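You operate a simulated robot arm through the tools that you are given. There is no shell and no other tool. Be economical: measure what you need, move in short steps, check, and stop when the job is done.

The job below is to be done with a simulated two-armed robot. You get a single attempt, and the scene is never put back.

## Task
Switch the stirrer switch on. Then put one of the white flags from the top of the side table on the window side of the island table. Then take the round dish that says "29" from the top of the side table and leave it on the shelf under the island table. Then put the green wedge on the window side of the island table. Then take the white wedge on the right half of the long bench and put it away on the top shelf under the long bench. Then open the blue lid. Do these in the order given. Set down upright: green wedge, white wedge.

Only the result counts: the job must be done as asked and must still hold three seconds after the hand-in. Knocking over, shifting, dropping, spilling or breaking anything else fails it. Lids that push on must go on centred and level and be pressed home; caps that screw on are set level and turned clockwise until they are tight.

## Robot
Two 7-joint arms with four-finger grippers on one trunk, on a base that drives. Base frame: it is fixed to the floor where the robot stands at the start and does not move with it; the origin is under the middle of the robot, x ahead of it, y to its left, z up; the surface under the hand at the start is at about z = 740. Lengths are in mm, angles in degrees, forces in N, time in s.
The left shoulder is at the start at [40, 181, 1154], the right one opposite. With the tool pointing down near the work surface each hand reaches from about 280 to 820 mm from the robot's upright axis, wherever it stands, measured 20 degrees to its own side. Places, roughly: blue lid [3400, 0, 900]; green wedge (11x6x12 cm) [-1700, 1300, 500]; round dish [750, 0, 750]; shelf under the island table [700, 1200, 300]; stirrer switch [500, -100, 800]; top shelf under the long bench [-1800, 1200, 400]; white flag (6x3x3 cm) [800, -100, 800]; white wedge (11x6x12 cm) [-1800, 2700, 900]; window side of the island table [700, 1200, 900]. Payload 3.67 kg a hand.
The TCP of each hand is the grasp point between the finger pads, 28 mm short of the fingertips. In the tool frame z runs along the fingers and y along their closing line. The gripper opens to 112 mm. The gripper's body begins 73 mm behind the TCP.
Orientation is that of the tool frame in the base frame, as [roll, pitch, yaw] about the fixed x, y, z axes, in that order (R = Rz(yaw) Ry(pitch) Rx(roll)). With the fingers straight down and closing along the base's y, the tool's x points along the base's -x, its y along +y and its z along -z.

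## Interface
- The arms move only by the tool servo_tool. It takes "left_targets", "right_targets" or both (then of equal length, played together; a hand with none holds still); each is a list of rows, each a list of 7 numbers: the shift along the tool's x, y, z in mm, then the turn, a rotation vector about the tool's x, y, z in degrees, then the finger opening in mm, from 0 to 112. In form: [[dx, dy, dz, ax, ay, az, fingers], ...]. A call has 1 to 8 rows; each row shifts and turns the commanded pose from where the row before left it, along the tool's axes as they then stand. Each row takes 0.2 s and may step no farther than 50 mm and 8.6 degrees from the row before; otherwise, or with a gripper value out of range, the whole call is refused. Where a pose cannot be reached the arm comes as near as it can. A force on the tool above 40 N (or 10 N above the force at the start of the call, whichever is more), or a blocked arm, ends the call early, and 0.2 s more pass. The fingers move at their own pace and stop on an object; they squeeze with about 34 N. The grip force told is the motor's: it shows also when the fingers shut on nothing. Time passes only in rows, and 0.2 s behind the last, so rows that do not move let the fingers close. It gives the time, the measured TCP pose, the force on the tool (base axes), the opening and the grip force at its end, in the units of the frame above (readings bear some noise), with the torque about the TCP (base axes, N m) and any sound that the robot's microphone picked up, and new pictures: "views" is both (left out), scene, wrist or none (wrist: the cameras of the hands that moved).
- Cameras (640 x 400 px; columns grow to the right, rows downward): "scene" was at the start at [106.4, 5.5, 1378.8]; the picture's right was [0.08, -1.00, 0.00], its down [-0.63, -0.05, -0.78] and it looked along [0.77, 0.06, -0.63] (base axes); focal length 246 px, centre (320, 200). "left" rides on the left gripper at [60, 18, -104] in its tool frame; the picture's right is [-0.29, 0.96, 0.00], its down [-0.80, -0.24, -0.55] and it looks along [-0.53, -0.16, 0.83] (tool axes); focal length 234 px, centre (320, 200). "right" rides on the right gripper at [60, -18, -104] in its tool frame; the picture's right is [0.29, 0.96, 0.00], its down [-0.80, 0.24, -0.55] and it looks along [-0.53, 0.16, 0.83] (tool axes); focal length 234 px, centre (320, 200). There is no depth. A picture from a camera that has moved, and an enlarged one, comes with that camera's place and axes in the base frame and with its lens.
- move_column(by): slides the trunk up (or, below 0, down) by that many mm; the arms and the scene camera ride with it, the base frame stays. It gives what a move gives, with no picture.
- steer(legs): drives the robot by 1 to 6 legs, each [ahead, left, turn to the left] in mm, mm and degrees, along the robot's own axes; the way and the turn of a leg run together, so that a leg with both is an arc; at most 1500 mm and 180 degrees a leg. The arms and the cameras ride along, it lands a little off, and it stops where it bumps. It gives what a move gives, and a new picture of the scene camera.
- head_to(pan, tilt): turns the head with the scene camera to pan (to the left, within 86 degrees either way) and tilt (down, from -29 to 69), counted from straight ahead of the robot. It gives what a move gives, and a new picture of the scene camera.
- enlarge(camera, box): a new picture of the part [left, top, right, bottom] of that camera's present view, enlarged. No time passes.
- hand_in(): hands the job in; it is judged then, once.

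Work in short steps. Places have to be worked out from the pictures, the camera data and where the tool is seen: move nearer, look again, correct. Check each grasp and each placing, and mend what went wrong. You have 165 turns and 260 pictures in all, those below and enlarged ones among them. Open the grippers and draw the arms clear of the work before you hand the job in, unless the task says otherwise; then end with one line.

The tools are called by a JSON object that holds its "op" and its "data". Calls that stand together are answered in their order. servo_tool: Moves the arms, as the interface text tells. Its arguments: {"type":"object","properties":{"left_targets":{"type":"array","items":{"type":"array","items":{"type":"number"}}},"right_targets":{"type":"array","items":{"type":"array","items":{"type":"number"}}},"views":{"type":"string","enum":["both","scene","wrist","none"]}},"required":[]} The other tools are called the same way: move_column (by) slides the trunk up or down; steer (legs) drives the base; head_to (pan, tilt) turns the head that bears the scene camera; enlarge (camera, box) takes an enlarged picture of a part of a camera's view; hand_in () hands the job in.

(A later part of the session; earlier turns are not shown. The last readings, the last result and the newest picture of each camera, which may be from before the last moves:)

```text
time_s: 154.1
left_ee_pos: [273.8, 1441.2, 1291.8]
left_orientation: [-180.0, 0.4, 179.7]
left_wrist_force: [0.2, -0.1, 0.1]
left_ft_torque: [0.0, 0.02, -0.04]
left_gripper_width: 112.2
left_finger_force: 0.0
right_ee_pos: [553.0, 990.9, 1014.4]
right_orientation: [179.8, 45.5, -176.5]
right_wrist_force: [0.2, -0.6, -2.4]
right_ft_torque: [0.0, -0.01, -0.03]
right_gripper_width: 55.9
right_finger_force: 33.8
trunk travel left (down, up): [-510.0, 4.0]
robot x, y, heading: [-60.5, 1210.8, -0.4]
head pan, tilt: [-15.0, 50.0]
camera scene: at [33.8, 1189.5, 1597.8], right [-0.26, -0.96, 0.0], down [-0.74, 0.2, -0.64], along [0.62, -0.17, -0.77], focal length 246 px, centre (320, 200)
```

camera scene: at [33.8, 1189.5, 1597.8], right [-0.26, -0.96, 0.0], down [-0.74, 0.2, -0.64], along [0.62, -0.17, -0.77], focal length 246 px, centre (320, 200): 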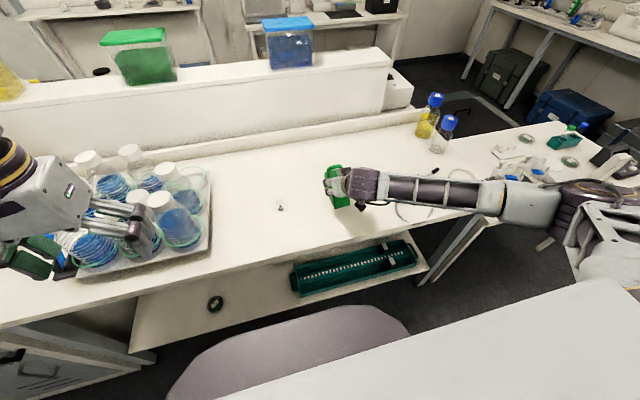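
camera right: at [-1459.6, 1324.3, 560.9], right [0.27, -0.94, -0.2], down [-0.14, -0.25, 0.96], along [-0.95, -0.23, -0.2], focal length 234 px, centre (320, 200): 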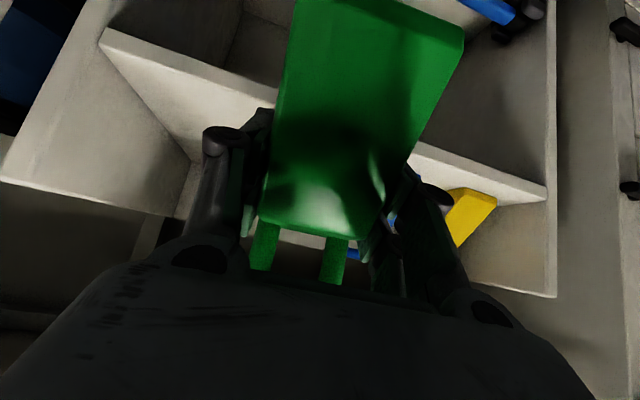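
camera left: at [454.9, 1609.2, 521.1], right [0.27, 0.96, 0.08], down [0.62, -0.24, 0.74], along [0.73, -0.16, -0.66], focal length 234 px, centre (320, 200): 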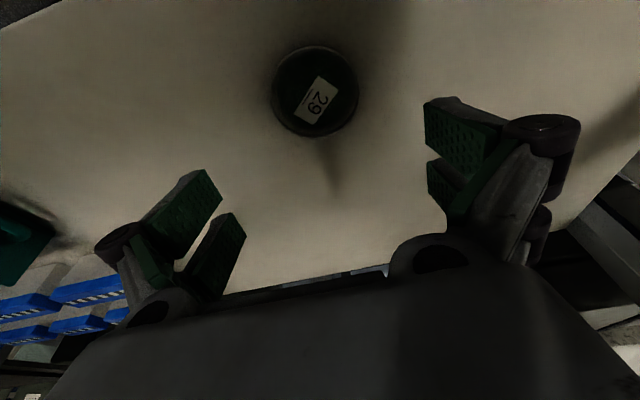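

The wedge is over clear surface between flag and cables. I shift 25 mm left and lower by 45 mm.

{"op": "servo_tool", "data": {"right_targets": [[0, 25, 0, 0, 0, 0, 20], [16, 0, 15.8, 0, 0, 0, 20], [12, 0, 11.8, 0, 0, 0, 20], [4, 0, 4, 0, 0, 0, 20]]}}

{"op": "enlarge", "data": {"camera": "scene", "box": [270, 130, 420, 250]}}

```text
time_s: 155.1
left_ee_pos: [274.5, 1441.9, 1293.7]
left_orientation: [-179.9, 0.3, 179.8]
left_wrist_force: [0.2, 0.1, 0.2]
left_ft_torque: [-0.03, 0.02, 0.03]
left_gripper_width: 112.0
left_finger_force: 0.0
right_ee_pos: [550.7, 1013.9, 969.7]
right_orientation: [-180.0, 45.3, -176.5]
right_wrist_force: [0.1, -0.4, -2.9]
right_ft_torque: [0.02, -0.01, -0.01]
right_gripper_width: 55.9
right_finger_force: 33.8
trunk travel left (down, up): [-510.0, 4.0]
robot x, y, heading: [-61.6, 1211.7, -0.4]
head pan, tilt: [-15.0, 50.0]
camera scene: at [33.6, 1190.9, 1597.9], right [-0.26, -0.96, 0.0], down [-0.74, 0.2, -0.64], along [0.62, -0.17, -0.77], focal length 246 px, centre (320, 200)
camera right: at [435.5, 988.2, 1000.6], right [-0.26, 0.94, -0.2], down [0.15, 0.25, 0.96], along [0.95, 0.22, -0.21], focal length 234 px, centre (320, 200)
```

scene: 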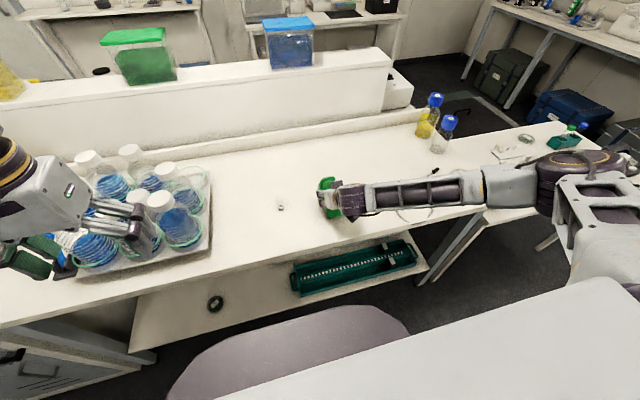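
right: 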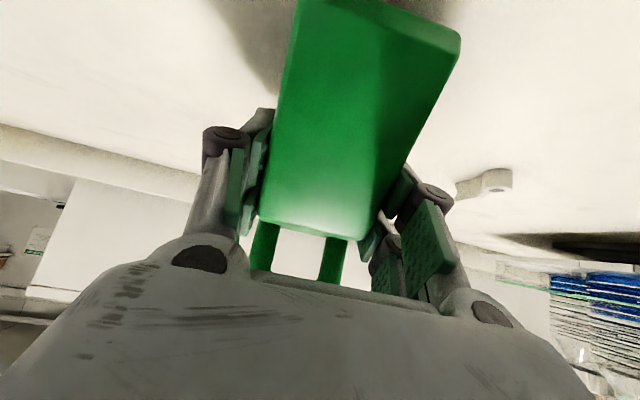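

```text
3.33 times, centred on (345, 190) of scene
camera zoom: at [33.6, 1190.9, 1597.9], right [-0.26, -0.96, 0.0], down [-0.74, 0.2, -0.64], along [0.62, -0.17, -0.77], focal length 821 px, centre (237, 233)
```

zoom: 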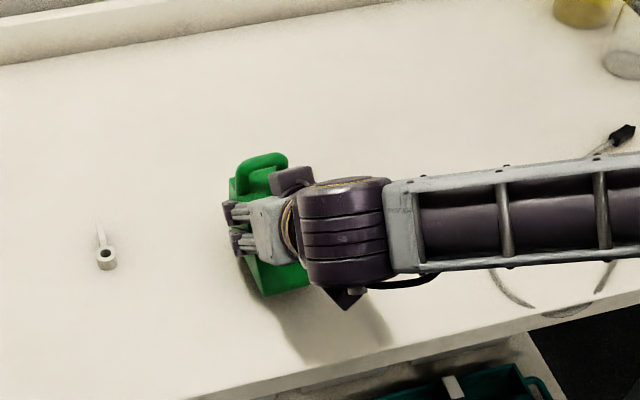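

About 10 mm above the surface; I lower in small steps until contact.

{"op": "servo_tool", "data": {"right_targets": [[4, 0, 4, 0, 0, 0, 20], [2, 0, 2, 0, 0, 0, 20]], "views": "none"}}

{"op": "servo_tool", "data": {"right_targets": [[2, 0, 2, 0, 0, 0, 20], [1.4, 0, 1.4, 0, 0, 0, 20]], "views": "none"}}

{"op": "enlarge", "data": {"camera": "right", "box": [0, 0, 640, 400]}}

```text
time_s: 155.7
left_ee_pos: [273.4, 1441.5, 1294.1]
left_orientation: [-179.9, 0.3, 179.7]
left_wrist_force: [0.3, 0.5, 0.1]
left_ft_torque: [-0.04, 0.0, -0.01]
left_gripper_width: 111.8
left_finger_force: 0.1
right_ee_pos: [551.3, 1014.6, 962.0]
right_orientation: [179.9, 45.2, -176.4]
right_wrist_force: [0.5, 0.4, -2.9]
right_ft_torque: [0.03, 0.0, 0.0]
right_gripper_width: 55.6
right_finger_force: 34.3
trunk travel left (down, up): [-510.0, 4.0]
robot x, y, heading: [-65.5, 1211.8, -0.4]
head pan, tilt: [-15.0, 50.0]
```

```text
time_s: 156.3
left_ee_pos: [273.5, 1441.3, 1293.3]
left_orientation: [-179.9, 0.5, 179.7]
left_wrist_force: [0.1, 0.2, -0.2]
left_ft_torque: [0.01, 0.0, 0.0]
left_gripper_width: 111.7
left_finger_force: 0.0
right_ee_pos: [550.7, 1014.2, 960.2]
right_orientation: [179.8, 45.2, -176.4]
right_wrist_force: [-0.8, 0.4, -2.7]
right_ft_torque: [0.0, 0.0, 0.01]
right_gripper_width: 55.7
right_finger_force: 33.6
trunk travel left (down, up): [-510.0, 4.0]
robot x, y, heading: [-66.4, 1208.9, -0.5]
head pan, tilt: [-15.0, 50.0]
```

```text
1.00 times, centred on (320, 200) of right (not enlarged: the box is as wide or as high as the picture)
camera zoom: at [436.6, 989.3, 990.8], right [-0.26, 0.94, -0.2], down [0.15, 0.25, 0.96], along [0.95, 0.22, -0.21], focal length 234 px, centre (320, 200)
```

zoom: 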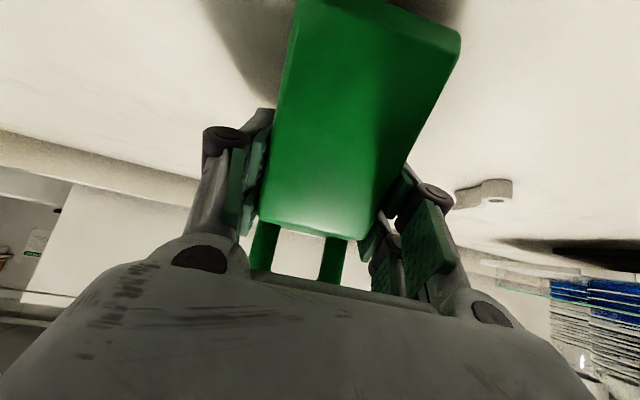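

{"op": "servo_tool", "data": {"right_targets": [[2, 0, 2, 0, 0, 0, 20], [1.5, 0, 1.5, 0, 0, 0, 20]], "views": "none"}}

{"op": "servo_tool", "data": {"right_targets": [[1.5, 0, 1.5, 0, 0, 0, 20], [1.5, 0, 1.5, 0, 0, 0, 20]], "views": "none"}}

```text
time_s: 156.9
left_ee_pos: [273.3, 1441.1, 1293.7]
left_orientation: [-179.8, 0.4, 179.6]
left_wrist_force: [0.4, -0.2, 0.5]
left_ft_torque: [0.0, -0.01, 0.03]
left_gripper_width: 111.6
left_finger_force: 0.1
right_ee_pos: [552.9, 1015.4, 958.4]
right_orientation: [179.8, 45.1, -176.4]
right_wrist_force: [-0.6, 0.4, -2.6]
right_ft_torque: [-0.03, 0.05, 0.0]
right_gripper_width: 55.8
right_finger_force: 34.4
right hand out of reach, approached as far as the arm can: row 1
trunk travel left (down, up): [-510.0, 4.0]
robot x, y, heading: [-62.8, 1207.7, -0.4]
head pan, tilt: [-15.0, 50.0]
```

```text
time_s: 157.5
left_ee_pos: [272.7, 1440.2, 1293.3]
left_orientation: [-180.0, 0.4, 179.7]
left_wrist_force: [-0.6, 0.2, -0.3]
left_ft_torque: [-0.01, 0.0, -0.03]
left_gripper_width: 112.0
left_finger_force: 0.1
right_ee_pos: [553.5, 1015.7, 957.7]
right_orientation: [180.0, 45.2, -176.5]
right_wrist_force: [0.2, 0.4, -3.0]
right_ft_torque: [0.03, 0.08, -0.01]
right_gripper_width: 55.6
right_finger_force: 34.0
right hand out of reach, approached as far as the arm can: row 2
trunk travel left (down, up): [-510.0, 4.0]
robot x, y, heading: [-61.3, 1209.7, -0.4]
head pan, tilt: [-15.0, 50.0]
```

The arm is at its limit; I use the trunk to lower the remaining few millimetres.

{"op": "move_column", "data": {"by": -3}}

{"op": "move_column", "data": {"by": -3}}

```text
time_s: 158.0
left_ee_pos: [272.4, 1440.7, 1290.4]
left_orientation: [-179.9, 0.3, 179.7]
left_wrist_force: [-0.2, -0.1, 0.3]
left_ft_torque: [-0.02, 0.0, -0.02]
left_gripper_width: 111.9
left_finger_force: 0.1
right_ee_pos: [552.0, 1015.2, 954.0]
right_orientation: [180.0, 45.2, -176.4]
right_wrist_force: [-0.3, -0.3, -2.4]
right_ft_torque: [-0.01, -0.01, -0.03]
right_gripper_width: 55.7
right_finger_force: 34.4
trunk travel left (down, up): [-507.0, 7.0]
robot x, y, heading: [-64.3, 1207.6, -0.2]
head pan, tilt: [-15.0, 50.0]
```

```text
time_s: 158.6
left_ee_pos: [274.0, 1441.6, 1287.6]
left_orientation: [-179.9, 0.3, 179.7]
left_wrist_force: [0.2, -0.4, 0.9]
left_ft_torque: [0.02, -0.01, -0.01]
left_gripper_width: 112.1
left_finger_force: 0.1
right_ee_pos: [552.9, 1014.4, 953.2]
right_orientation: [179.9, 45.1, -176.5]
right_wrist_force: [0.1, -0.2, -2.8]
right_ft_torque: [-0.01, 0.03, 0.0]
right_gripper_width: 55.7
right_finger_force: 34.1
trunk travel left (down, up): [-504.0, 10.0]
robot x, y, heading: [-61.1, 1209.6, -0.4]
head pan, tilt: [-15.0, 50.0]
```

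{"op": "move_column", "data": {"by": -3}}

{"op": "move_column", "data": {"by": -2}}

{"op": "enlarge", "data": {"camera": "scene", "box": [290, 150, 390, 230]}}

```text
time_s: 159.1
left_ee_pos: [271.3, 1441.7, 1285.6]
left_orientation: [-179.9, 0.3, 179.8]
left_wrist_force: [-0.1, 0.0, 0.4]
left_ft_torque: [-0.03, 0.03, -0.03]
left_gripper_width: 111.9
left_finger_force: 0.1
right_ee_pos: [552.8, 1015.9, 950.3]
right_orientation: [179.9, 45.3, -176.3]
right_wrist_force: [-0.1, -0.4, 4.2]
right_ft_torque: [-0.17, -0.25, -0.04]
right_gripper_width: 55.8
right_finger_force: 34.0
trunk travel left (down, up): [-501.0, 13.0]
robot x, y, heading: [-63.9, 1211.8, -0.6]
head pan, tilt: [-15.0, 50.0]
```

```text
time_s: 159.6
left_ee_pos: [270.5, 1440.6, 1283.4]
left_orientation: [-180.0, 0.4, 179.6]
left_wrist_force: [-0.3, -0.4, -0.1]
left_ft_torque: [0.01, -0.02, 0.02]
left_gripper_width: 112.2
left_finger_force: 0.0
right_ee_pos: [552.7, 1016.5, 950.9]
right_orientation: [-180.0, 45.4, -176.4]
right_wrist_force: [-1.3, -1.7, 16.1]
right_ft_torque: [-0.43, -0.25, -0.06]
right_gripper_width: 56.0
right_finger_force: 34.0
trunk travel left (down, up): [-499.0, 15.0]
robot x, y, heading: [-61.4, 1210.0, -0.2]
head pan, tilt: [-15.0, 50.0]
```

```text
5.00 times, centred on (340, 190) of scene
camera zoom: at [30.8, 1189.9, 1587.6], right [-0.27, -0.96, 0.0], down [-0.74, 0.2, -0.64], along [0.62, -0.17, -0.77], focal length 1231 px, centre (220, 250)
```

zoom: 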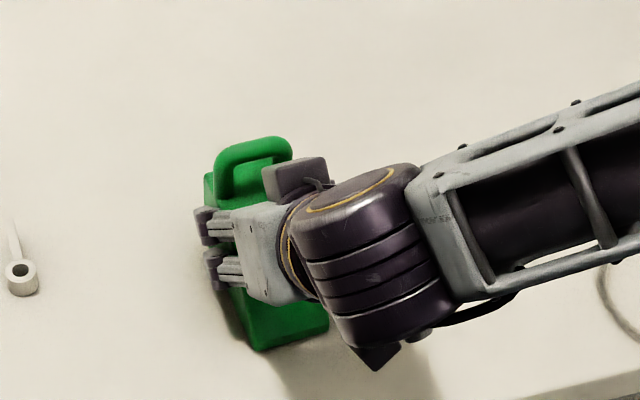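

Contact at 18 N: the wedge is standing. I open and withdraw along the tool axis.

{"op": "servo_tool", "data": {"right_targets": [[0, 0, 0, 0, 0, 0, 75], [0, 0, 0, 0, 0, 0, 92], [0, 0, -20, 0, 0, 0, 92], [0, 0, -40, 0, 0, 0, 92], [0, 0, -45, 0, 0, 0, 92], [0, 0, -45, 0, 0, 0, 92]]}}

{"op": "enlarge", "data": {"camera": "scene", "box": [270, 140, 400, 230]}}

```text
time_s: 161.0
left_ee_pos: [271.9, 1441.1, 1284.7]
left_orientation: [180.0, 0.3, 179.7]
left_wrist_force: [0.3, 0.4, 1.1]
left_ft_torque: [0.02, -0.01, 0.01]
left_gripper_width: 112.0
left_finger_force: 0.0
right_ee_pos: [443.2, 1007.1, 1054.6]
right_orientation: [179.9, 45.3, -176.3]
right_wrist_force: [0.2, 0.9, -0.4]
right_ft_torque: [0.01, -0.01, -0.01]
right_gripper_width: 92.1
right_finger_force: 0.0
trunk travel left (down, up): [-499.0, 15.0]
robot x, y, heading: [-65.9, 1210.9, -0.2]
head pan, tilt: [-15.0, 50.0]
camera scene: at [31.1, 1189.2, 1587.5], right [-0.26, -0.96, 0.0], down [-0.74, 0.2, -0.64], along [0.62, -0.17, -0.77], focal length 246 px, centre (320, 200)
camera right: at [327.7, 981.3, 1085.3], right [-0.26, 0.94, -0.2], down [0.15, 0.25, 0.96], along [0.95, 0.22, -0.21], focal length 234 px, centre (320, 200)
```

scene: 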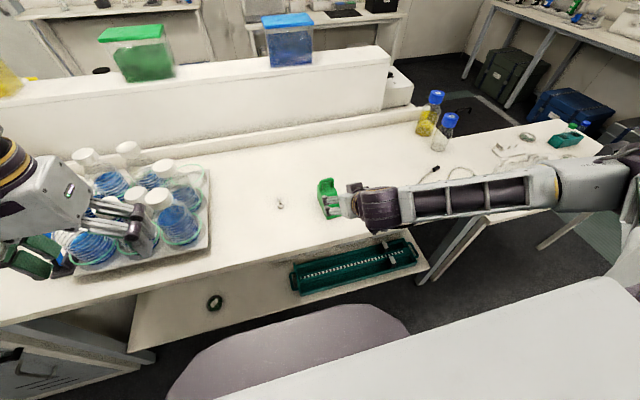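
right: 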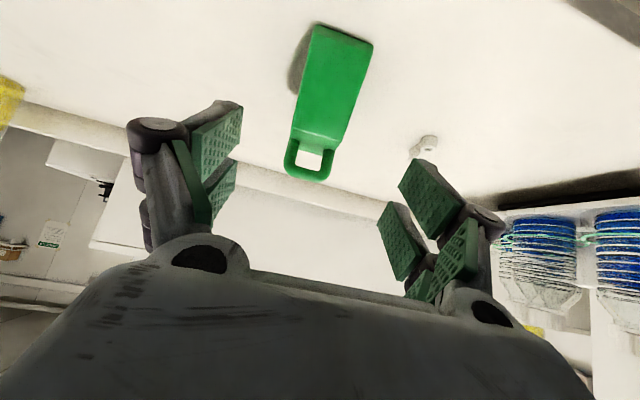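

```text
4.44 times, centred on (335, 185) of scene
camera zoom: at [31.1, 1189.2, 1587.5], right [-0.26, -0.96, 0.0], down [-0.74, 0.2, -0.64], along [0.62, -0.17, -0.77], focal length 1094 px, centre (253, 267)
```

zoom: 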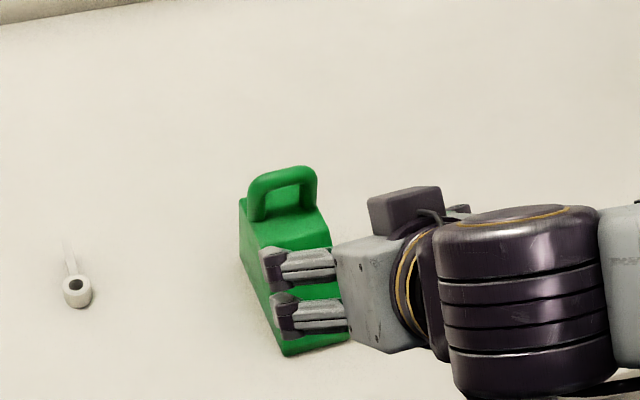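

The green wedge stands on the island. I back up and turn toward the long bench for the white wedge.

{"op": "steer", "data": {"legs": [[-420, 0, 0], [0, 0, 180]]}}

{"op": "head_to", "data": {"pan": -45, "tilt": 25}}

```text
time_s: 171.7
left_ee_pos: [-823.7, 993.2, 1282.1]
left_orientation: [-179.8, 0.4, -1.8]
left_wrist_force: [1.4, -0.2, -0.2]
left_ft_torque: [0.03, 0.01, -0.04]
left_gripper_width: 111.8
left_finger_force: 0.1
right_ee_pos: [-982.0, 1431.7, 1053.6]
right_orientation: [179.8, 45.2, 1.9]
right_wrist_force: [-0.1, 0.3, 0.7]
right_ft_torque: [0.01, -0.01, -0.01]
right_gripper_width: 91.7
right_finger_force: 0.0
trunk travel left (down, up): [-499.0, 15.0]
robot x, y, heading: [-479.4, 1210.8, 178.0]
head pan, tilt: [-15.0, 50.0]
camera scene: at [-575.6, 1236.5, 1587.4], right [0.29, 0.96, 0.0], down [0.73, -0.22, -0.64], along [-0.62, 0.19, -0.77], focal length 246 px, centre (320, 200)
```

scene: 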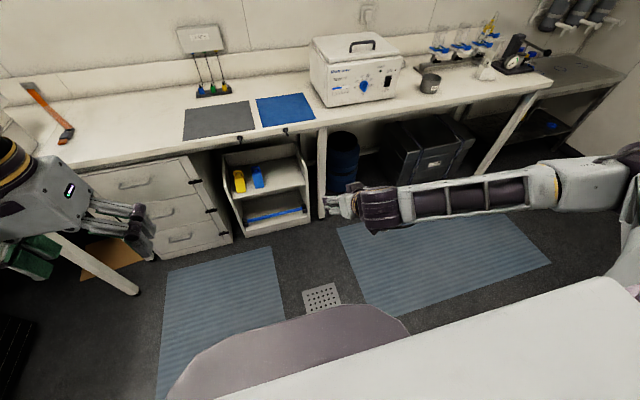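

```text
time_s: 172.7
left_ee_pos: [-823.8, 993.0, 1282.8]
left_orientation: [-179.9, 0.4, -1.8]
left_wrist_force: [0.2, -0.1, 0.6]
left_ft_torque: [-0.04, 0.01, 0.01]
left_gripper_width: 112.0
left_finger_force: 0.1
right_ee_pos: [-983.6, 1430.6, 1053.2]
right_orientation: [180.0, 45.2, 2.1]
right_wrist_force: [-0.8, 0.3, 0.3]
right_ft_torque: [0.01, -0.03, -0.01]
right_gripper_width: 91.9
right_finger_force: 0.1
trunk travel left (down, up): [-499.0, 15.0]
robot x, y, heading: [-484.9, 1212.8, 178.2]
head pan, tilt: [-45.0, 25.0]
camera scene: at [-564.9, 1281.3, 1624.9], right [0.73, 0.68, 0.0], down [0.29, -0.31, -0.91], along [-0.62, 0.66, -0.42], focal length 246 px, centre (320, 200)
```

scene: 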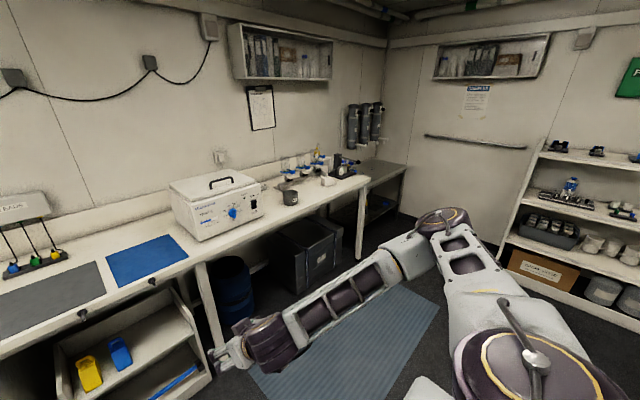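

{"op": "enlarge", "data": {"camera": "scene", "box": [250, 130, 400, 230]}}

```text
4.00 times, centred on (325, 180) of scene
camera zoom: at [-564.9, 1281.3, 1624.9], right [0.73, 0.68, 0.0], down [0.29, -0.31, -0.91], along [-0.62, 0.66, -0.42], focal length 985 px, centre (300, 280)
```

zoom: 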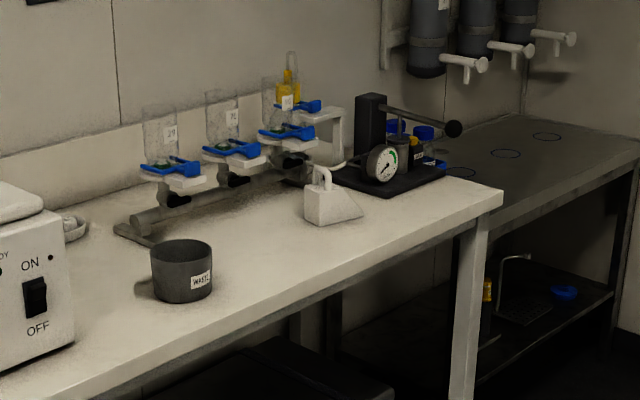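

The white wedge is near [-1775, 2670], handle side to the left in this view. I drive sideways to stand in front of it and look closer.

{"op": "steer", "data": {"legs": [[0, 0, 2], [0, -1250, 0], [300, 0, 0]]}}

{"op": "head_to", "data": {"pan": -10, "tilt": 35}}

```text
time_s: 181.2
left_ee_pos: [-1135.0, 2185.4, 1284.6]
left_orientation: [-179.9, 0.5, 3.4]
left_wrist_force: [1.1, 0.6, -0.2]
left_ft_torque: [-0.01, 0.0, 0.03]
left_gripper_width: 112.1
left_finger_force: 0.1
right_ee_pos: [-1332.9, 2607.7, 1053.7]
right_orientation: [180.0, 45.3, 7.1]
right_wrist_force: [0.5, 0.0, -0.4]
right_ft_torque: [0.0, 0.01, 0.01]
right_gripper_width: 92.1
right_finger_force: 0.1
trunk travel left (down, up): [-499.0, 15.0]
robot x, y, heading: [-816.7, 2435.2, -176.4]
head pan, tilt: [-45.0, 25.0]
camera scene: at [-903.4, 2495.8, 1625.1], right [0.67, 0.75, 0.0], down [0.31, -0.28, -0.91], along [-0.68, 0.6, -0.42], focal length 246 px, centre (320, 200)
```

scene: 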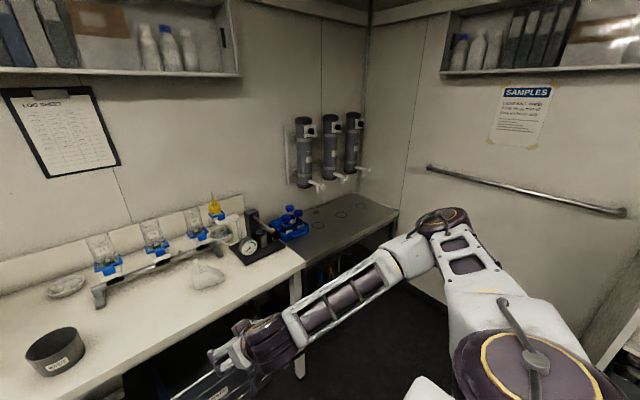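

```text
time_s: 182.2
left_ee_pos: [-1136.4, 2185.4, 1282.7]
left_orientation: [180.0, 0.3, 3.4]
left_wrist_force: [0.1, -0.7, 0.3]
left_ft_torque: [0.0, 0.07, -0.03]
left_gripper_width: 112.1
left_finger_force: 0.1
right_ee_pos: [-1334.0, 2606.7, 1054.4]
right_orientation: [179.8, 45.2, 7.2]
right_wrist_force: [-0.4, 0.7, 0.1]
right_ft_torque: [0.04, -0.01, -0.04]
right_gripper_width: 91.9
right_finger_force: 0.0
trunk travel left (down, up): [-499.0, 15.0]
robot x, y, heading: [-815.6, 2434.4, -176.5]
head pan, tilt: [-10.0, 35.0]
camera scene: at [-923.5, 2444.9, 1609.2], right [0.12, 0.99, 0.0], down [0.57, -0.07, -0.82], along [-0.81, 0.1, -0.57], focal length 246 px, centre (320, 200)
```

scene: 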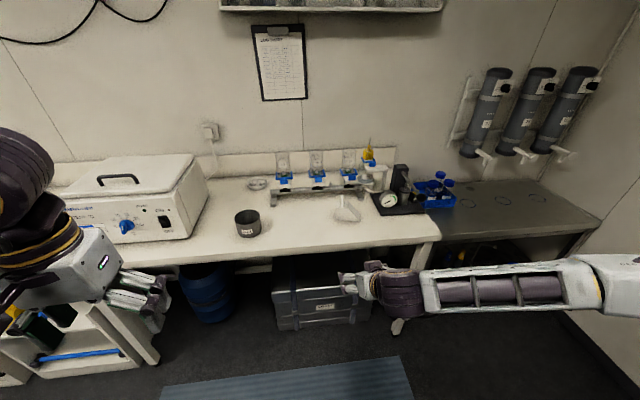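

{"op": "enlarge", "data": {"camera": "scene", "box": [310, 170, 390, 240]}}

{"op": "enlarge", "data": {"camera": "right", "box": [0, 0, 640, 400]}}

```text
5.71 times, centred on (350, 205) of scene
camera zoom: at [-923.5, 2444.9, 1609.2], right [0.12, 0.99, 0.0], down [0.57, -0.07, -0.82], along [-0.81, 0.1, -0.57], focal length 1407 px, centre (149, 171)
```

zoom: 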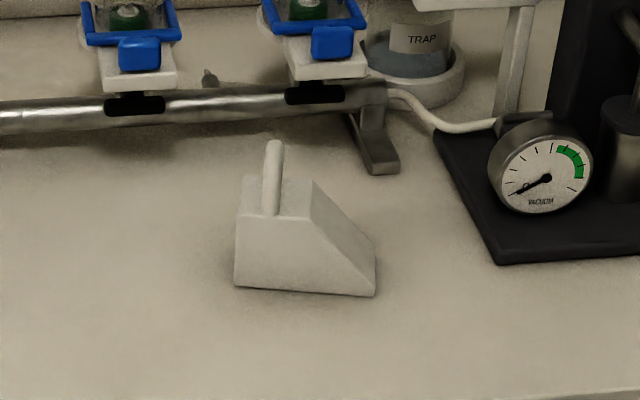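

```text
1.00 times, centred on (320, 200) of right (not enlarged: the box is as wide or as high as the picture)
camera zoom: at [-1222.3, 2639.0, 1084.6], right [0.32, -0.92, -0.2], down [-0.14, -0.26, 0.96], along [-0.94, -0.28, -0.21], focal length 234 px, centre (320, 200)
```

zoom: 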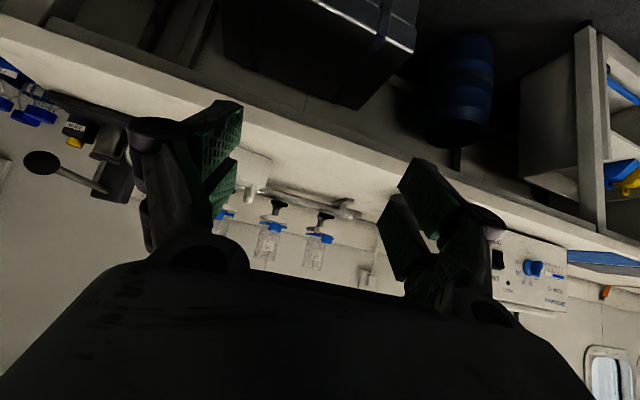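

The white wedge lies with its side toward me, handle at about [-1779, 2645], handle plane turned ~13°. I'll grip it by the handle with the tilted right hand: first raise the hand, lower the trunk 100 mm, then turn right 20° and drive into position.

{"op": "servo_tool", "data": {"right_targets": [[-24, 0, -23.5, 0, 0, 0, 70], [-24, 0, -23.5, 0, 0, 0, 70], [-24, 0, -23.5, 0, 0, 0, 70]], "views": "none"}}

{"op": "move_column", "data": {"by": -100}}

{"op": "steer", "data": {"legs": [[0, 0, -20], [200, 273, 0]]}}

{"op": "head_to", "data": {"pan": -15, "tilt": 40}}

```text
time_s: 183.0
left_ee_pos: [-1136.8, 2186.1, 1283.1]
left_orientation: [-179.9, 0.4, 3.4]
left_wrist_force: [-0.2, -0.2, 0.2]
left_ft_torque: [0.0, -0.03, 0.02]
left_gripper_width: 112.1
left_finger_force: 0.1
right_ee_pos: [-1336.2, 2609.3, 1155.1]
right_orientation: [180.0, 45.2, 7.2]
right_wrist_force: [0.0, -0.3, -0.4]
right_ft_torque: [-0.01, -0.03, 0.03]
right_gripper_width: 70.2
right_finger_force: 0.0
trunk travel left (down, up): [-499.0, 15.0]
robot x, y, heading: [-816.7, 2435.6, -176.6]
head pan, tilt: [-10.0, 35.0]
```

```text
time_s: 184.3
left_ee_pos: [-1136.2, 2184.5, 1182.2]
left_orientation: [-179.9, 0.4, 3.4]
left_wrist_force: [-0.9, -0.4, -0.1]
left_ft_torque: [-0.02, 0.02, -0.01]
left_gripper_width: 112.0
left_finger_force: 0.1
right_ee_pos: [-1336.1, 2608.4, 1053.5]
right_orientation: [179.9, 45.1, 7.2]
right_wrist_force: [-0.1, -0.2, 0.5]
right_ft_torque: [0.02, 0.01, 0.01]
right_gripper_width: 69.9
right_finger_force: 0.2
trunk travel left (down, up): [-399.0, 115.0]
robot x, y, heading: [-817.7, 2438.2, -176.6]
head pan, tilt: [-10.0, 35.0]
```

```text
time_s: 187.8
left_ee_pos: [-1476.3, 2100.9, 1182.8]
left_orientation: [179.9, 0.5, -16.5]
left_wrist_force: [0.1, 0.2, 0.2]
left_ft_torque: [-0.02, -0.01, 0.0]
left_gripper_width: 112.2
left_finger_force: 0.1
right_ee_pos: [-1519.5, 2567.1, 1053.0]
right_orientation: [179.9, 45.2, -12.8]
right_wrist_force: [0.3, 0.0, -0.4]
right_ft_torque: [0.0, -0.02, 0.01]
right_gripper_width: 70.1
right_finger_force: 0.2
trunk travel left (down, up): [-399.0, 115.0]
robot x, y, heading: [-1087.6, 2227.5, 163.3]
head pan, tilt: [-10.0, 35.0]
camera scene: at [-1187.1, 2272.7, 1508.6], right [0.45, 0.89, 0.0], down [0.51, -0.26, -0.82], along [-0.73, 0.37, -0.57], focal length 246 px, centre (320, 200)
```

scene: 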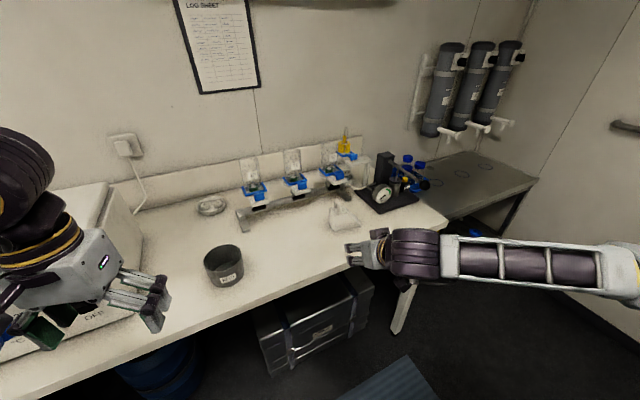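

```text
time_s: 188.4
left_ee_pos: [-1476.1, 2101.5, 1182.7]
left_orientation: [-179.9, 0.4, -16.6]
left_wrist_force: [0.0, 0.5, 0.8]
left_ft_torque: [0.02, -0.02, -0.01]
left_gripper_width: 112.1
left_finger_force: 0.0
right_ee_pos: [-1519.7, 2567.1, 1052.8]
right_orientation: [-180.0, 45.2, -12.9]
right_wrist_force: [-0.4, 0.1, 0.0]
right_ft_torque: [-0.01, -0.03, -0.03]
right_gripper_width: 70.2
right_finger_force: 0.0
trunk travel left (down, up): [-399.0, 115.0]
robot x, y, heading: [-1087.1, 2226.8, 163.3]
head pan, tilt: [-15.0, 40.0]
camera scene: at [-1181.8, 2276.9, 1501.1], right [0.52, 0.85, 0.0], down [0.55, -0.34, -0.77], along [-0.65, 0.4, -0.64], focal length 246 px, centre (320, 200)
```

scene: 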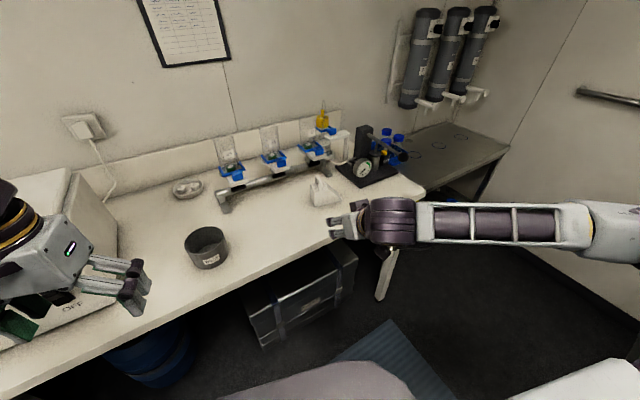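

{"op": "enlarge", "data": {"camera": "scene", "box": [285, 150, 385, 250]}}

{"op": "enlarge", "data": {"camera": "right", "box": [0, 0, 640, 400]}}

```text
4.00 times, centred on (335, 200) of scene
camera zoom: at [-1181.8, 2276.9, 1501.1], right [0.52, 0.85, 0.0], down [0.55, -0.34, -0.77], along [-0.65, 0.4, -0.64], focal length 985 px, centre (260, 200)
```

zoom: 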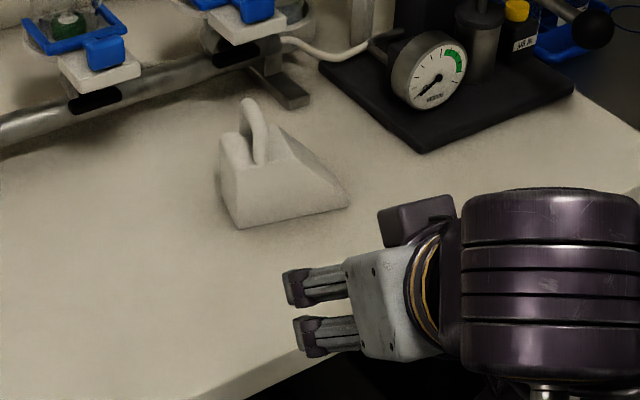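

```text
1.00 times, centred on (320, 200) of right (not enlarged: the box is as wide or as high as the picture)
camera zoom: at [-1402.7, 2558.4, 1084.2], right [-0.01, -0.98, -0.2], down [-0.22, -0.2, 0.96], along [-0.98, 0.06, -0.21], focal length 234 px, centre (320, 200)
```

zoom: 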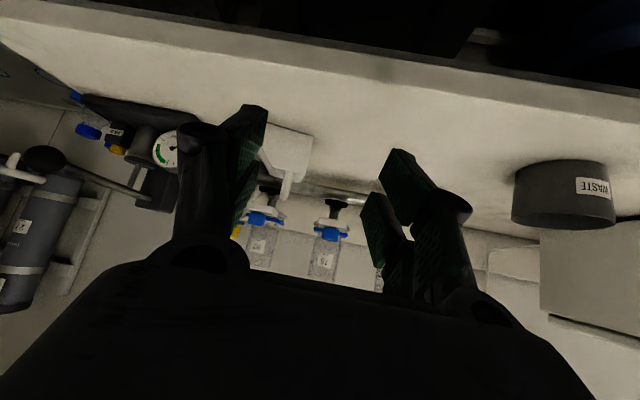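

Handle centre ≈ [-1781, 2643], z 975–1020. I shift 17 mm right and advance 150 mm, staying above, then look.

{"op": "servo_tool", "data": {"right_targets": [[-26.4, -4.2, 26.6, 0, 0, 0, 60], [-26.4, -4.2, 26.6, 0, 0, 0, 60], [-26.4, -4.2, 26.6, 0, 0, 0, 60], [-26.4, -4.2, 26.6, 0, 0, 0, 60]]}}

{"op": "enlarge", "data": {"camera": "scene", "box": [285, 150, 385, 250]}}

{"op": "enlarge", "data": {"camera": "right", "box": [200, 80, 440, 230]}}

```text
time_s: 189.4
left_ee_pos: [-1477.1, 2100.8, 1182.3]
left_orientation: [-179.8, 0.4, -16.7]
left_wrist_force: [-0.3, -0.4, -0.2]
left_ft_torque: [0.01, -0.02, -0.02]
left_gripper_width: 112.0
left_finger_force: 0.0
right_ee_pos: [-1662.6, 2615.1, 1050.7]
right_orientation: [179.9, 45.1, -12.8]
right_wrist_force: [-0.2, 0.0, 0.4]
right_ft_torque: [-0.02, -0.04, 0.02]
right_gripper_width: 59.8
right_finger_force: 0.2
trunk travel left (down, up): [-399.0, 115.0]
robot x, y, heading: [-1087.2, 2226.9, 163.3]
head pan, tilt: [-15.0, 40.0]
camera scene: at [-1182.9, 2277.7, 1500.9], right [0.53, 0.85, 0.0], down [0.55, -0.34, -0.77], along [-0.65, 0.4, -0.64], focal length 246 px, centre (320, 200)
camera right: at [-1545.7, 2606.3, 1081.0], right [-0.01, -0.98, -0.2], down [-0.22, -0.2, 0.96], along [-0.98, 0.06, -0.21], focal length 234 px, centre (320, 200)
```

scene: 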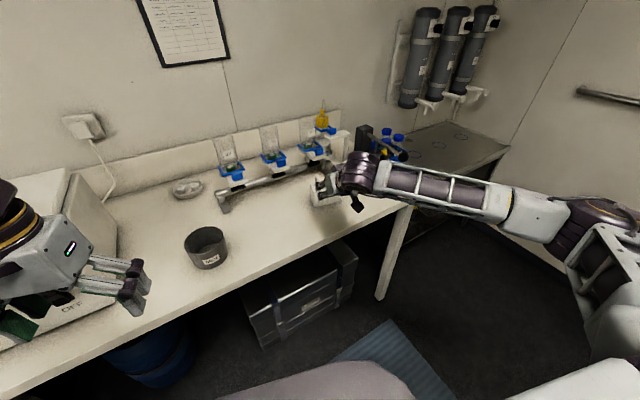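
right: 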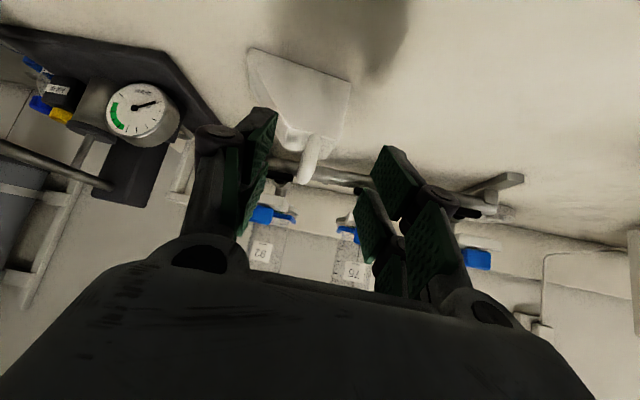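

```text
4.00 times, centred on (335, 200) of scene
camera zoom: at [-1182.9, 2277.7, 1500.9], right [0.53, 0.85, 0.0], down [0.55, -0.34, -0.77], along [-0.65, 0.4, -0.64], focal length 985 px, centre (260, 200)
```

zoom: 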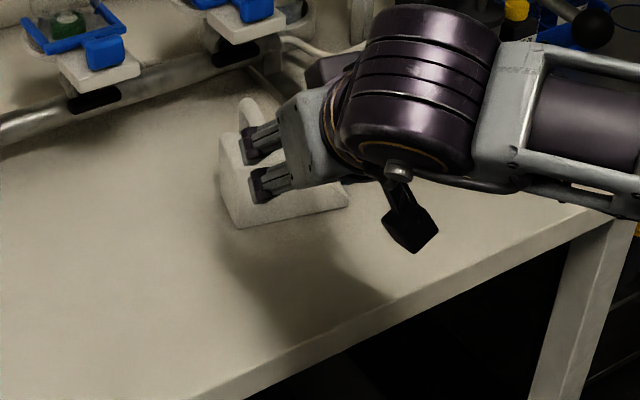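

```text
2.67 times, centred on (320, 155) of right
camera zoom: at [-1545.7, 2606.3, 1081.0], right [-0.01, -0.98, -0.2], down [-0.22, -0.2, 0.96], along [-0.98, 0.06, -0.21], focal length 624 px, centre (320, 320)
```

zoom: 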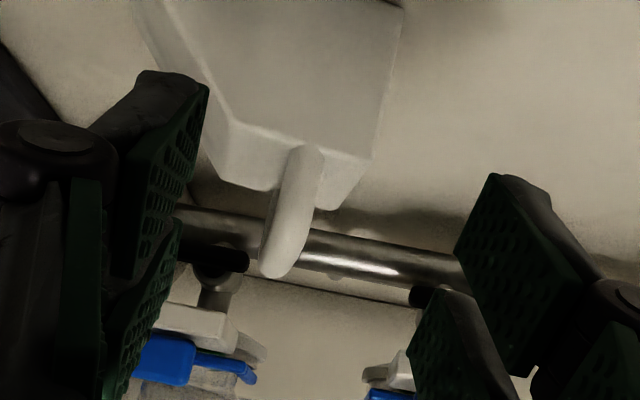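

Lateral alignment is within 2 mm. I advance 112 mm, then lower 36 mm around the handle, and check.

{"op": "servo_tool", "data": {"right_targets": [[-26.4, 0, 26.5, 0, 0, 0, 60], [-26.4, 0, 26.5, 0, 0, 0, 60], [-26.4, 0, 26.5, 0, 0, 0, 60], [13, 0, 12.7, 0, 0, 0, 60], [12.7, 0, 12.5, 0, 0, 0, 60]]}}

{"op": "enlarge", "data": {"camera": "scene", "box": [285, 140, 385, 230]}}

{"op": "enlarge", "data": {"camera": "right", "box": [200, 80, 440, 230]}}

```text
time_s: 190.6
left_ee_pos: [-1477.4, 2101.8, 1182.3]
left_orientation: [-179.9, 0.4, -16.6]
left_wrist_force: [-0.3, 0.4, -0.2]
left_ft_torque: [0.03, 0.03, 0.0]
left_gripper_width: 111.5
left_finger_force: 0.1
right_ee_pos: [-1770.2, 2639.8, 1016.3]
right_orientation: [179.9, 45.2, -12.8]
right_wrist_force: [-0.1, 0.3, -0.9]
right_ft_torque: [0.02, 0.01, -0.01]
right_gripper_width: 60.0
right_finger_force: 0.0
trunk travel left (down, up): [-399.0, 115.0]
robot x, y, heading: [-1086.7, 2225.9, 163.4]
head pan, tilt: [-15.0, 40.0]
camera scene: at [-1181.5, 2277.6, 1501.0], right [0.52, 0.85, 0.0], down [0.55, -0.34, -0.77], along [-0.65, 0.4, -0.64], focal length 246 px, centre (320, 200)
camera right: at [-1653.3, 2630.9, 1047.5], right [-0.01, -0.98, -0.2], down [-0.22, -0.2, 0.96], along [-0.98, 0.06, -0.21], focal length 234 px, centre (320, 200)
```

scene: 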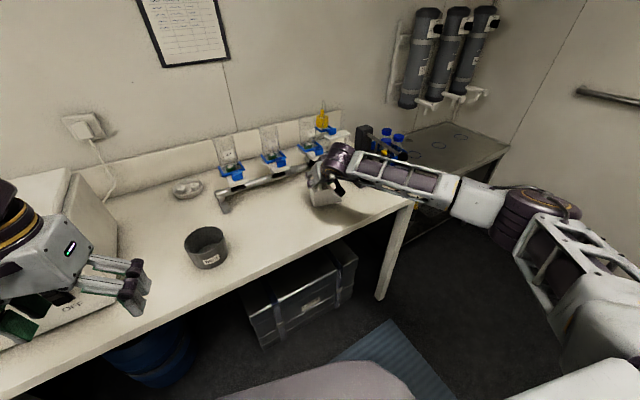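
right: 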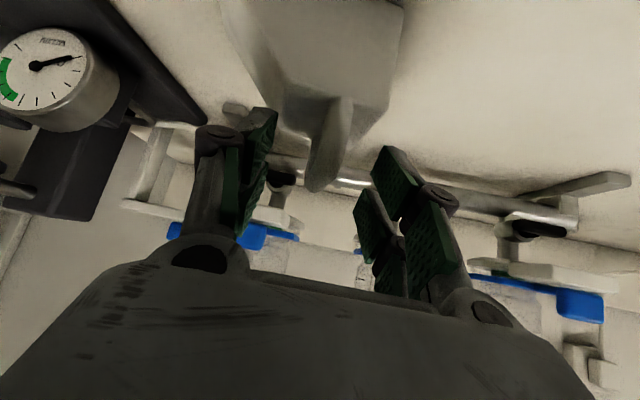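

```text
4.44 times, centred on (335, 185) of scene
camera zoom: at [-1181.5, 2277.6, 1501.0], right [0.52, 0.85, 0.0], down [0.55, -0.34, -0.77], along [-0.65, 0.4, -0.64], focal length 1094 px, centre (253, 267)
```

zoom: 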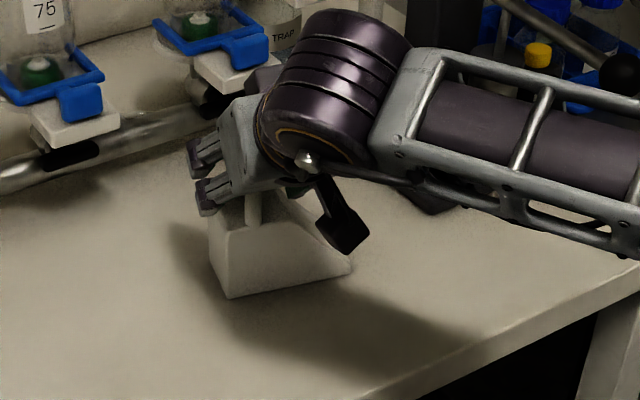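

```text
2.67 times, centred on (320, 155) of right
camera zoom: at [-1653.3, 2630.9, 1047.5], right [-0.01, -0.98, -0.2], down [-0.22, -0.2, 0.96], along [-0.98, 0.06, -0.21], focal length 624 px, centre (320, 320)
```

zoom: 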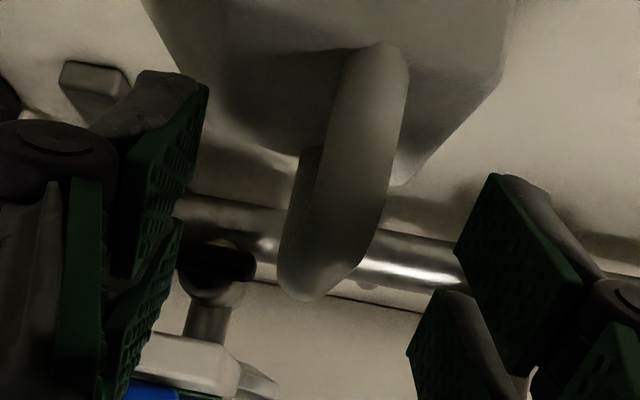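

The handle is centred between the fingers. I lower 8 mm more and close.

{"op": "servo_tool", "data": {"right_targets": [[5.7, 0, 5.6, 0, 0, 0, 60], [0, 0, 0, 0, 0, 0, 20], [0, 0, 0, 0, 0, 0, 0], [0, 0, 0, 0, 0, 0, 0]]}}

{"op": "enlarge", "data": {"camera": "right", "box": [200, 80, 440, 230]}}

```text
time_s: 191.6
left_ee_pos: [-1475.5, 2101.1, 1182.2]
left_orientation: [-179.9, 0.5, -16.7]
left_wrist_force: [0.3, 0.3, -0.9]
left_ft_torque: [-0.01, 0.0, 0.01]
left_gripper_width: 111.9
left_finger_force: 0.2
right_ee_pos: [-1770.9, 2640.0, 1008.8]
right_orientation: [179.9, 45.3, -12.8]
right_wrist_force: [0.0, 0.2, 0.8]
right_ft_torque: [-0.05, 0.09, -0.02]
right_gripper_width: 13.8
right_finger_force: 33.7
trunk travel left (down, up): [-399.0, 115.0]
robot x, y, heading: [-1091.2, 2227.9, 163.3]
head pan, tilt: [-15.0, 40.0]
camera scene: at [-1181.1, 2277.5, 1501.1], right [0.52, 0.85, 0.0], down [0.55, -0.34, -0.77], along [-0.65, 0.4, -0.64], focal length 246 px, centre (320, 200)
camera right: at [-1653.3, 2631.4, 1039.9], right [-0.01, -0.98, -0.2], down [-0.22, -0.2, 0.96], along [-0.98, 0.06, -0.21], focal length 234 px, centre (320, 200)
```

scene: 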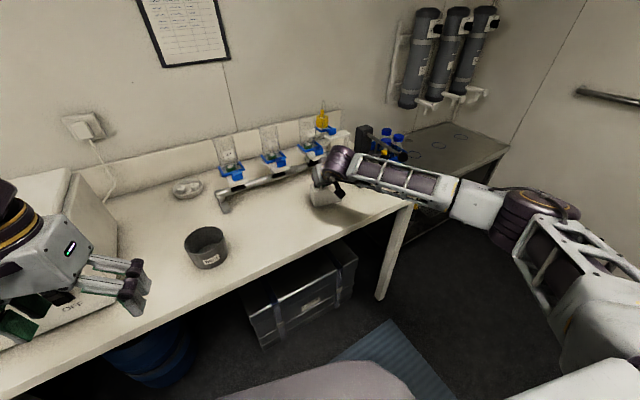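
right: 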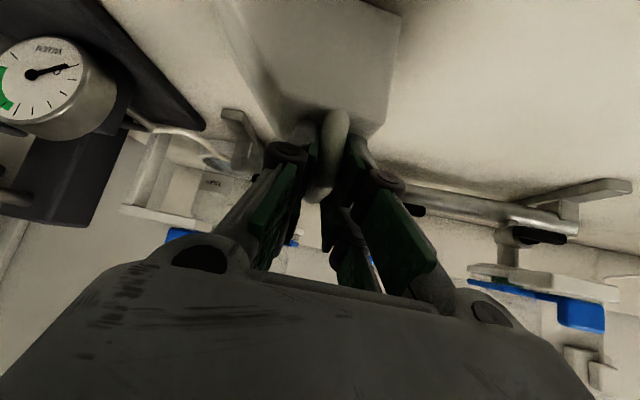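

```text
2.67 times, centred on (320, 155) of right
camera zoom: at [-1653.3, 2631.4, 1039.9], right [-0.01, -0.98, -0.2], down [-0.22, -0.2, 0.96], along [-0.98, 0.06, -0.21], focal length 624 px, centre (320, 320)
```

zoom: 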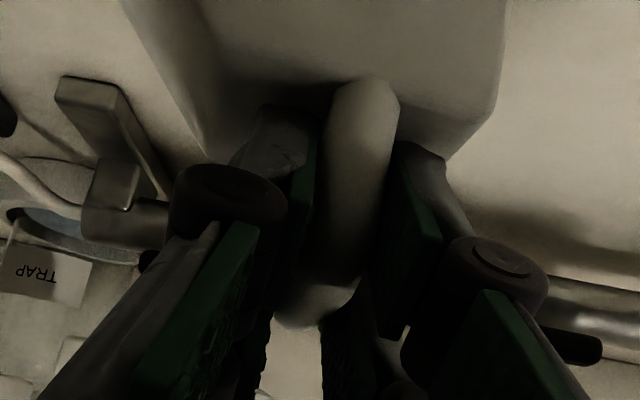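

Handle gripped (13.8 mm). I lift 40 mm and check the wedge hangs level.

{"op": "servo_tool", "data": {"right_targets": [[-7, 0, -7, 0, 0, 0, 0], [-10.5, 0, -10.5, 0, 0, 0, 0], [-10.5, 0, -10.5, 0, 0, 0, 0]]}}

{"op": "enlarge", "data": {"camera": "scene", "box": [285, 130, 385, 220]}}

{"op": "enlarge", "data": {"camera": "right", "box": [200, 0, 440, 150]}}

```text
time_s: 192.4
left_ee_pos: [-1476.0, 2102.7, 1182.4]
left_orientation: [180.0, 0.3, -16.6]
left_wrist_force: [0.6, 0.1, 0.6]
left_ft_torque: [-0.01, 0.02, -0.01]
left_gripper_width: 111.9
left_finger_force: 0.2
right_ee_pos: [-1770.9, 2641.6, 1047.4]
right_orientation: [179.9, 45.2, -12.8]
right_wrist_force: [0.6, 0.0, -2.4]
right_ft_torque: [-0.05, -0.01, 0.03]
right_gripper_width: 13.8
right_finger_force: 34.6
trunk travel left (down, up): [-399.0, 115.0]
robot x, y, heading: [-1090.1, 2230.8, 163.2]
head pan, tilt: [-15.0, 40.0]
camera scene: at [-1181.6, 2277.5, 1501.0], right [0.52, 0.85, 0.0], down [0.55, -0.34, -0.77], along [-0.65, 0.4, -0.64], focal length 246 px, centre (320, 200)
camera right: at [-1654.7, 2633.3, 1078.4], right [-0.01, -0.98, -0.2], down [-0.22, -0.2, 0.96], along [-0.98, 0.06, -0.21], focal length 234 px, centre (320, 200)
```

scene: 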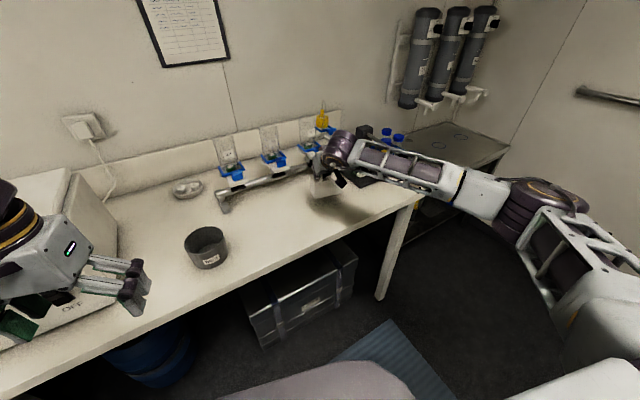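
right: 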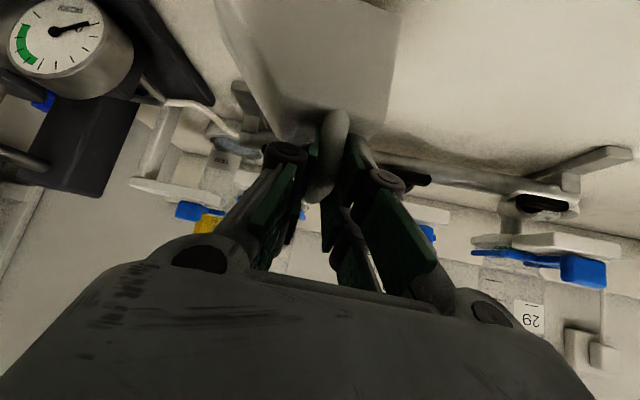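

```text
4.44 times, centred on (335, 175) of scene
camera zoom: at [-1181.6, 2277.5, 1501.0], right [0.52, 0.85, 0.0], down [0.55, -0.34, -0.77], along [-0.65, 0.4, -0.64], focal length 1094 px, centre (253, 311)
```

zoom: 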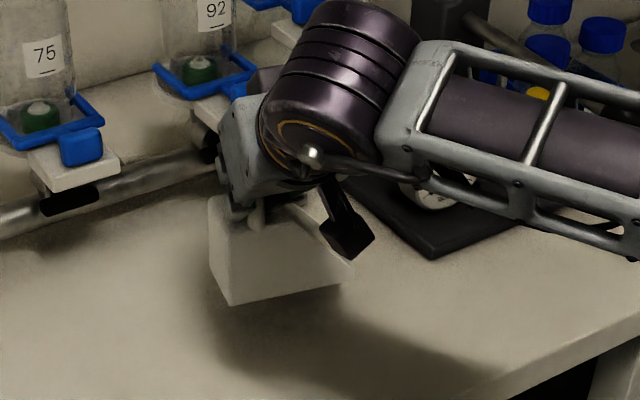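

```text
2.67 times, centred on (320, 75) of right
camera zoom: at [-1654.7, 2633.3, 1078.4], right [-0.01, -0.98, -0.2], down [-0.22, -0.2, 0.96], along [-0.98, 0.06, -0.21], focal length 624 px, centre (320, 533)
```

zoom: 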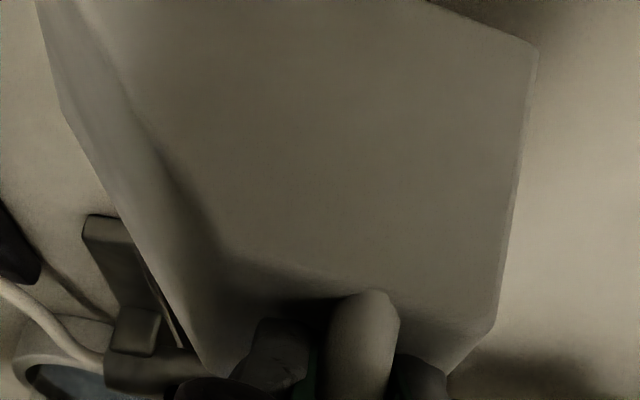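

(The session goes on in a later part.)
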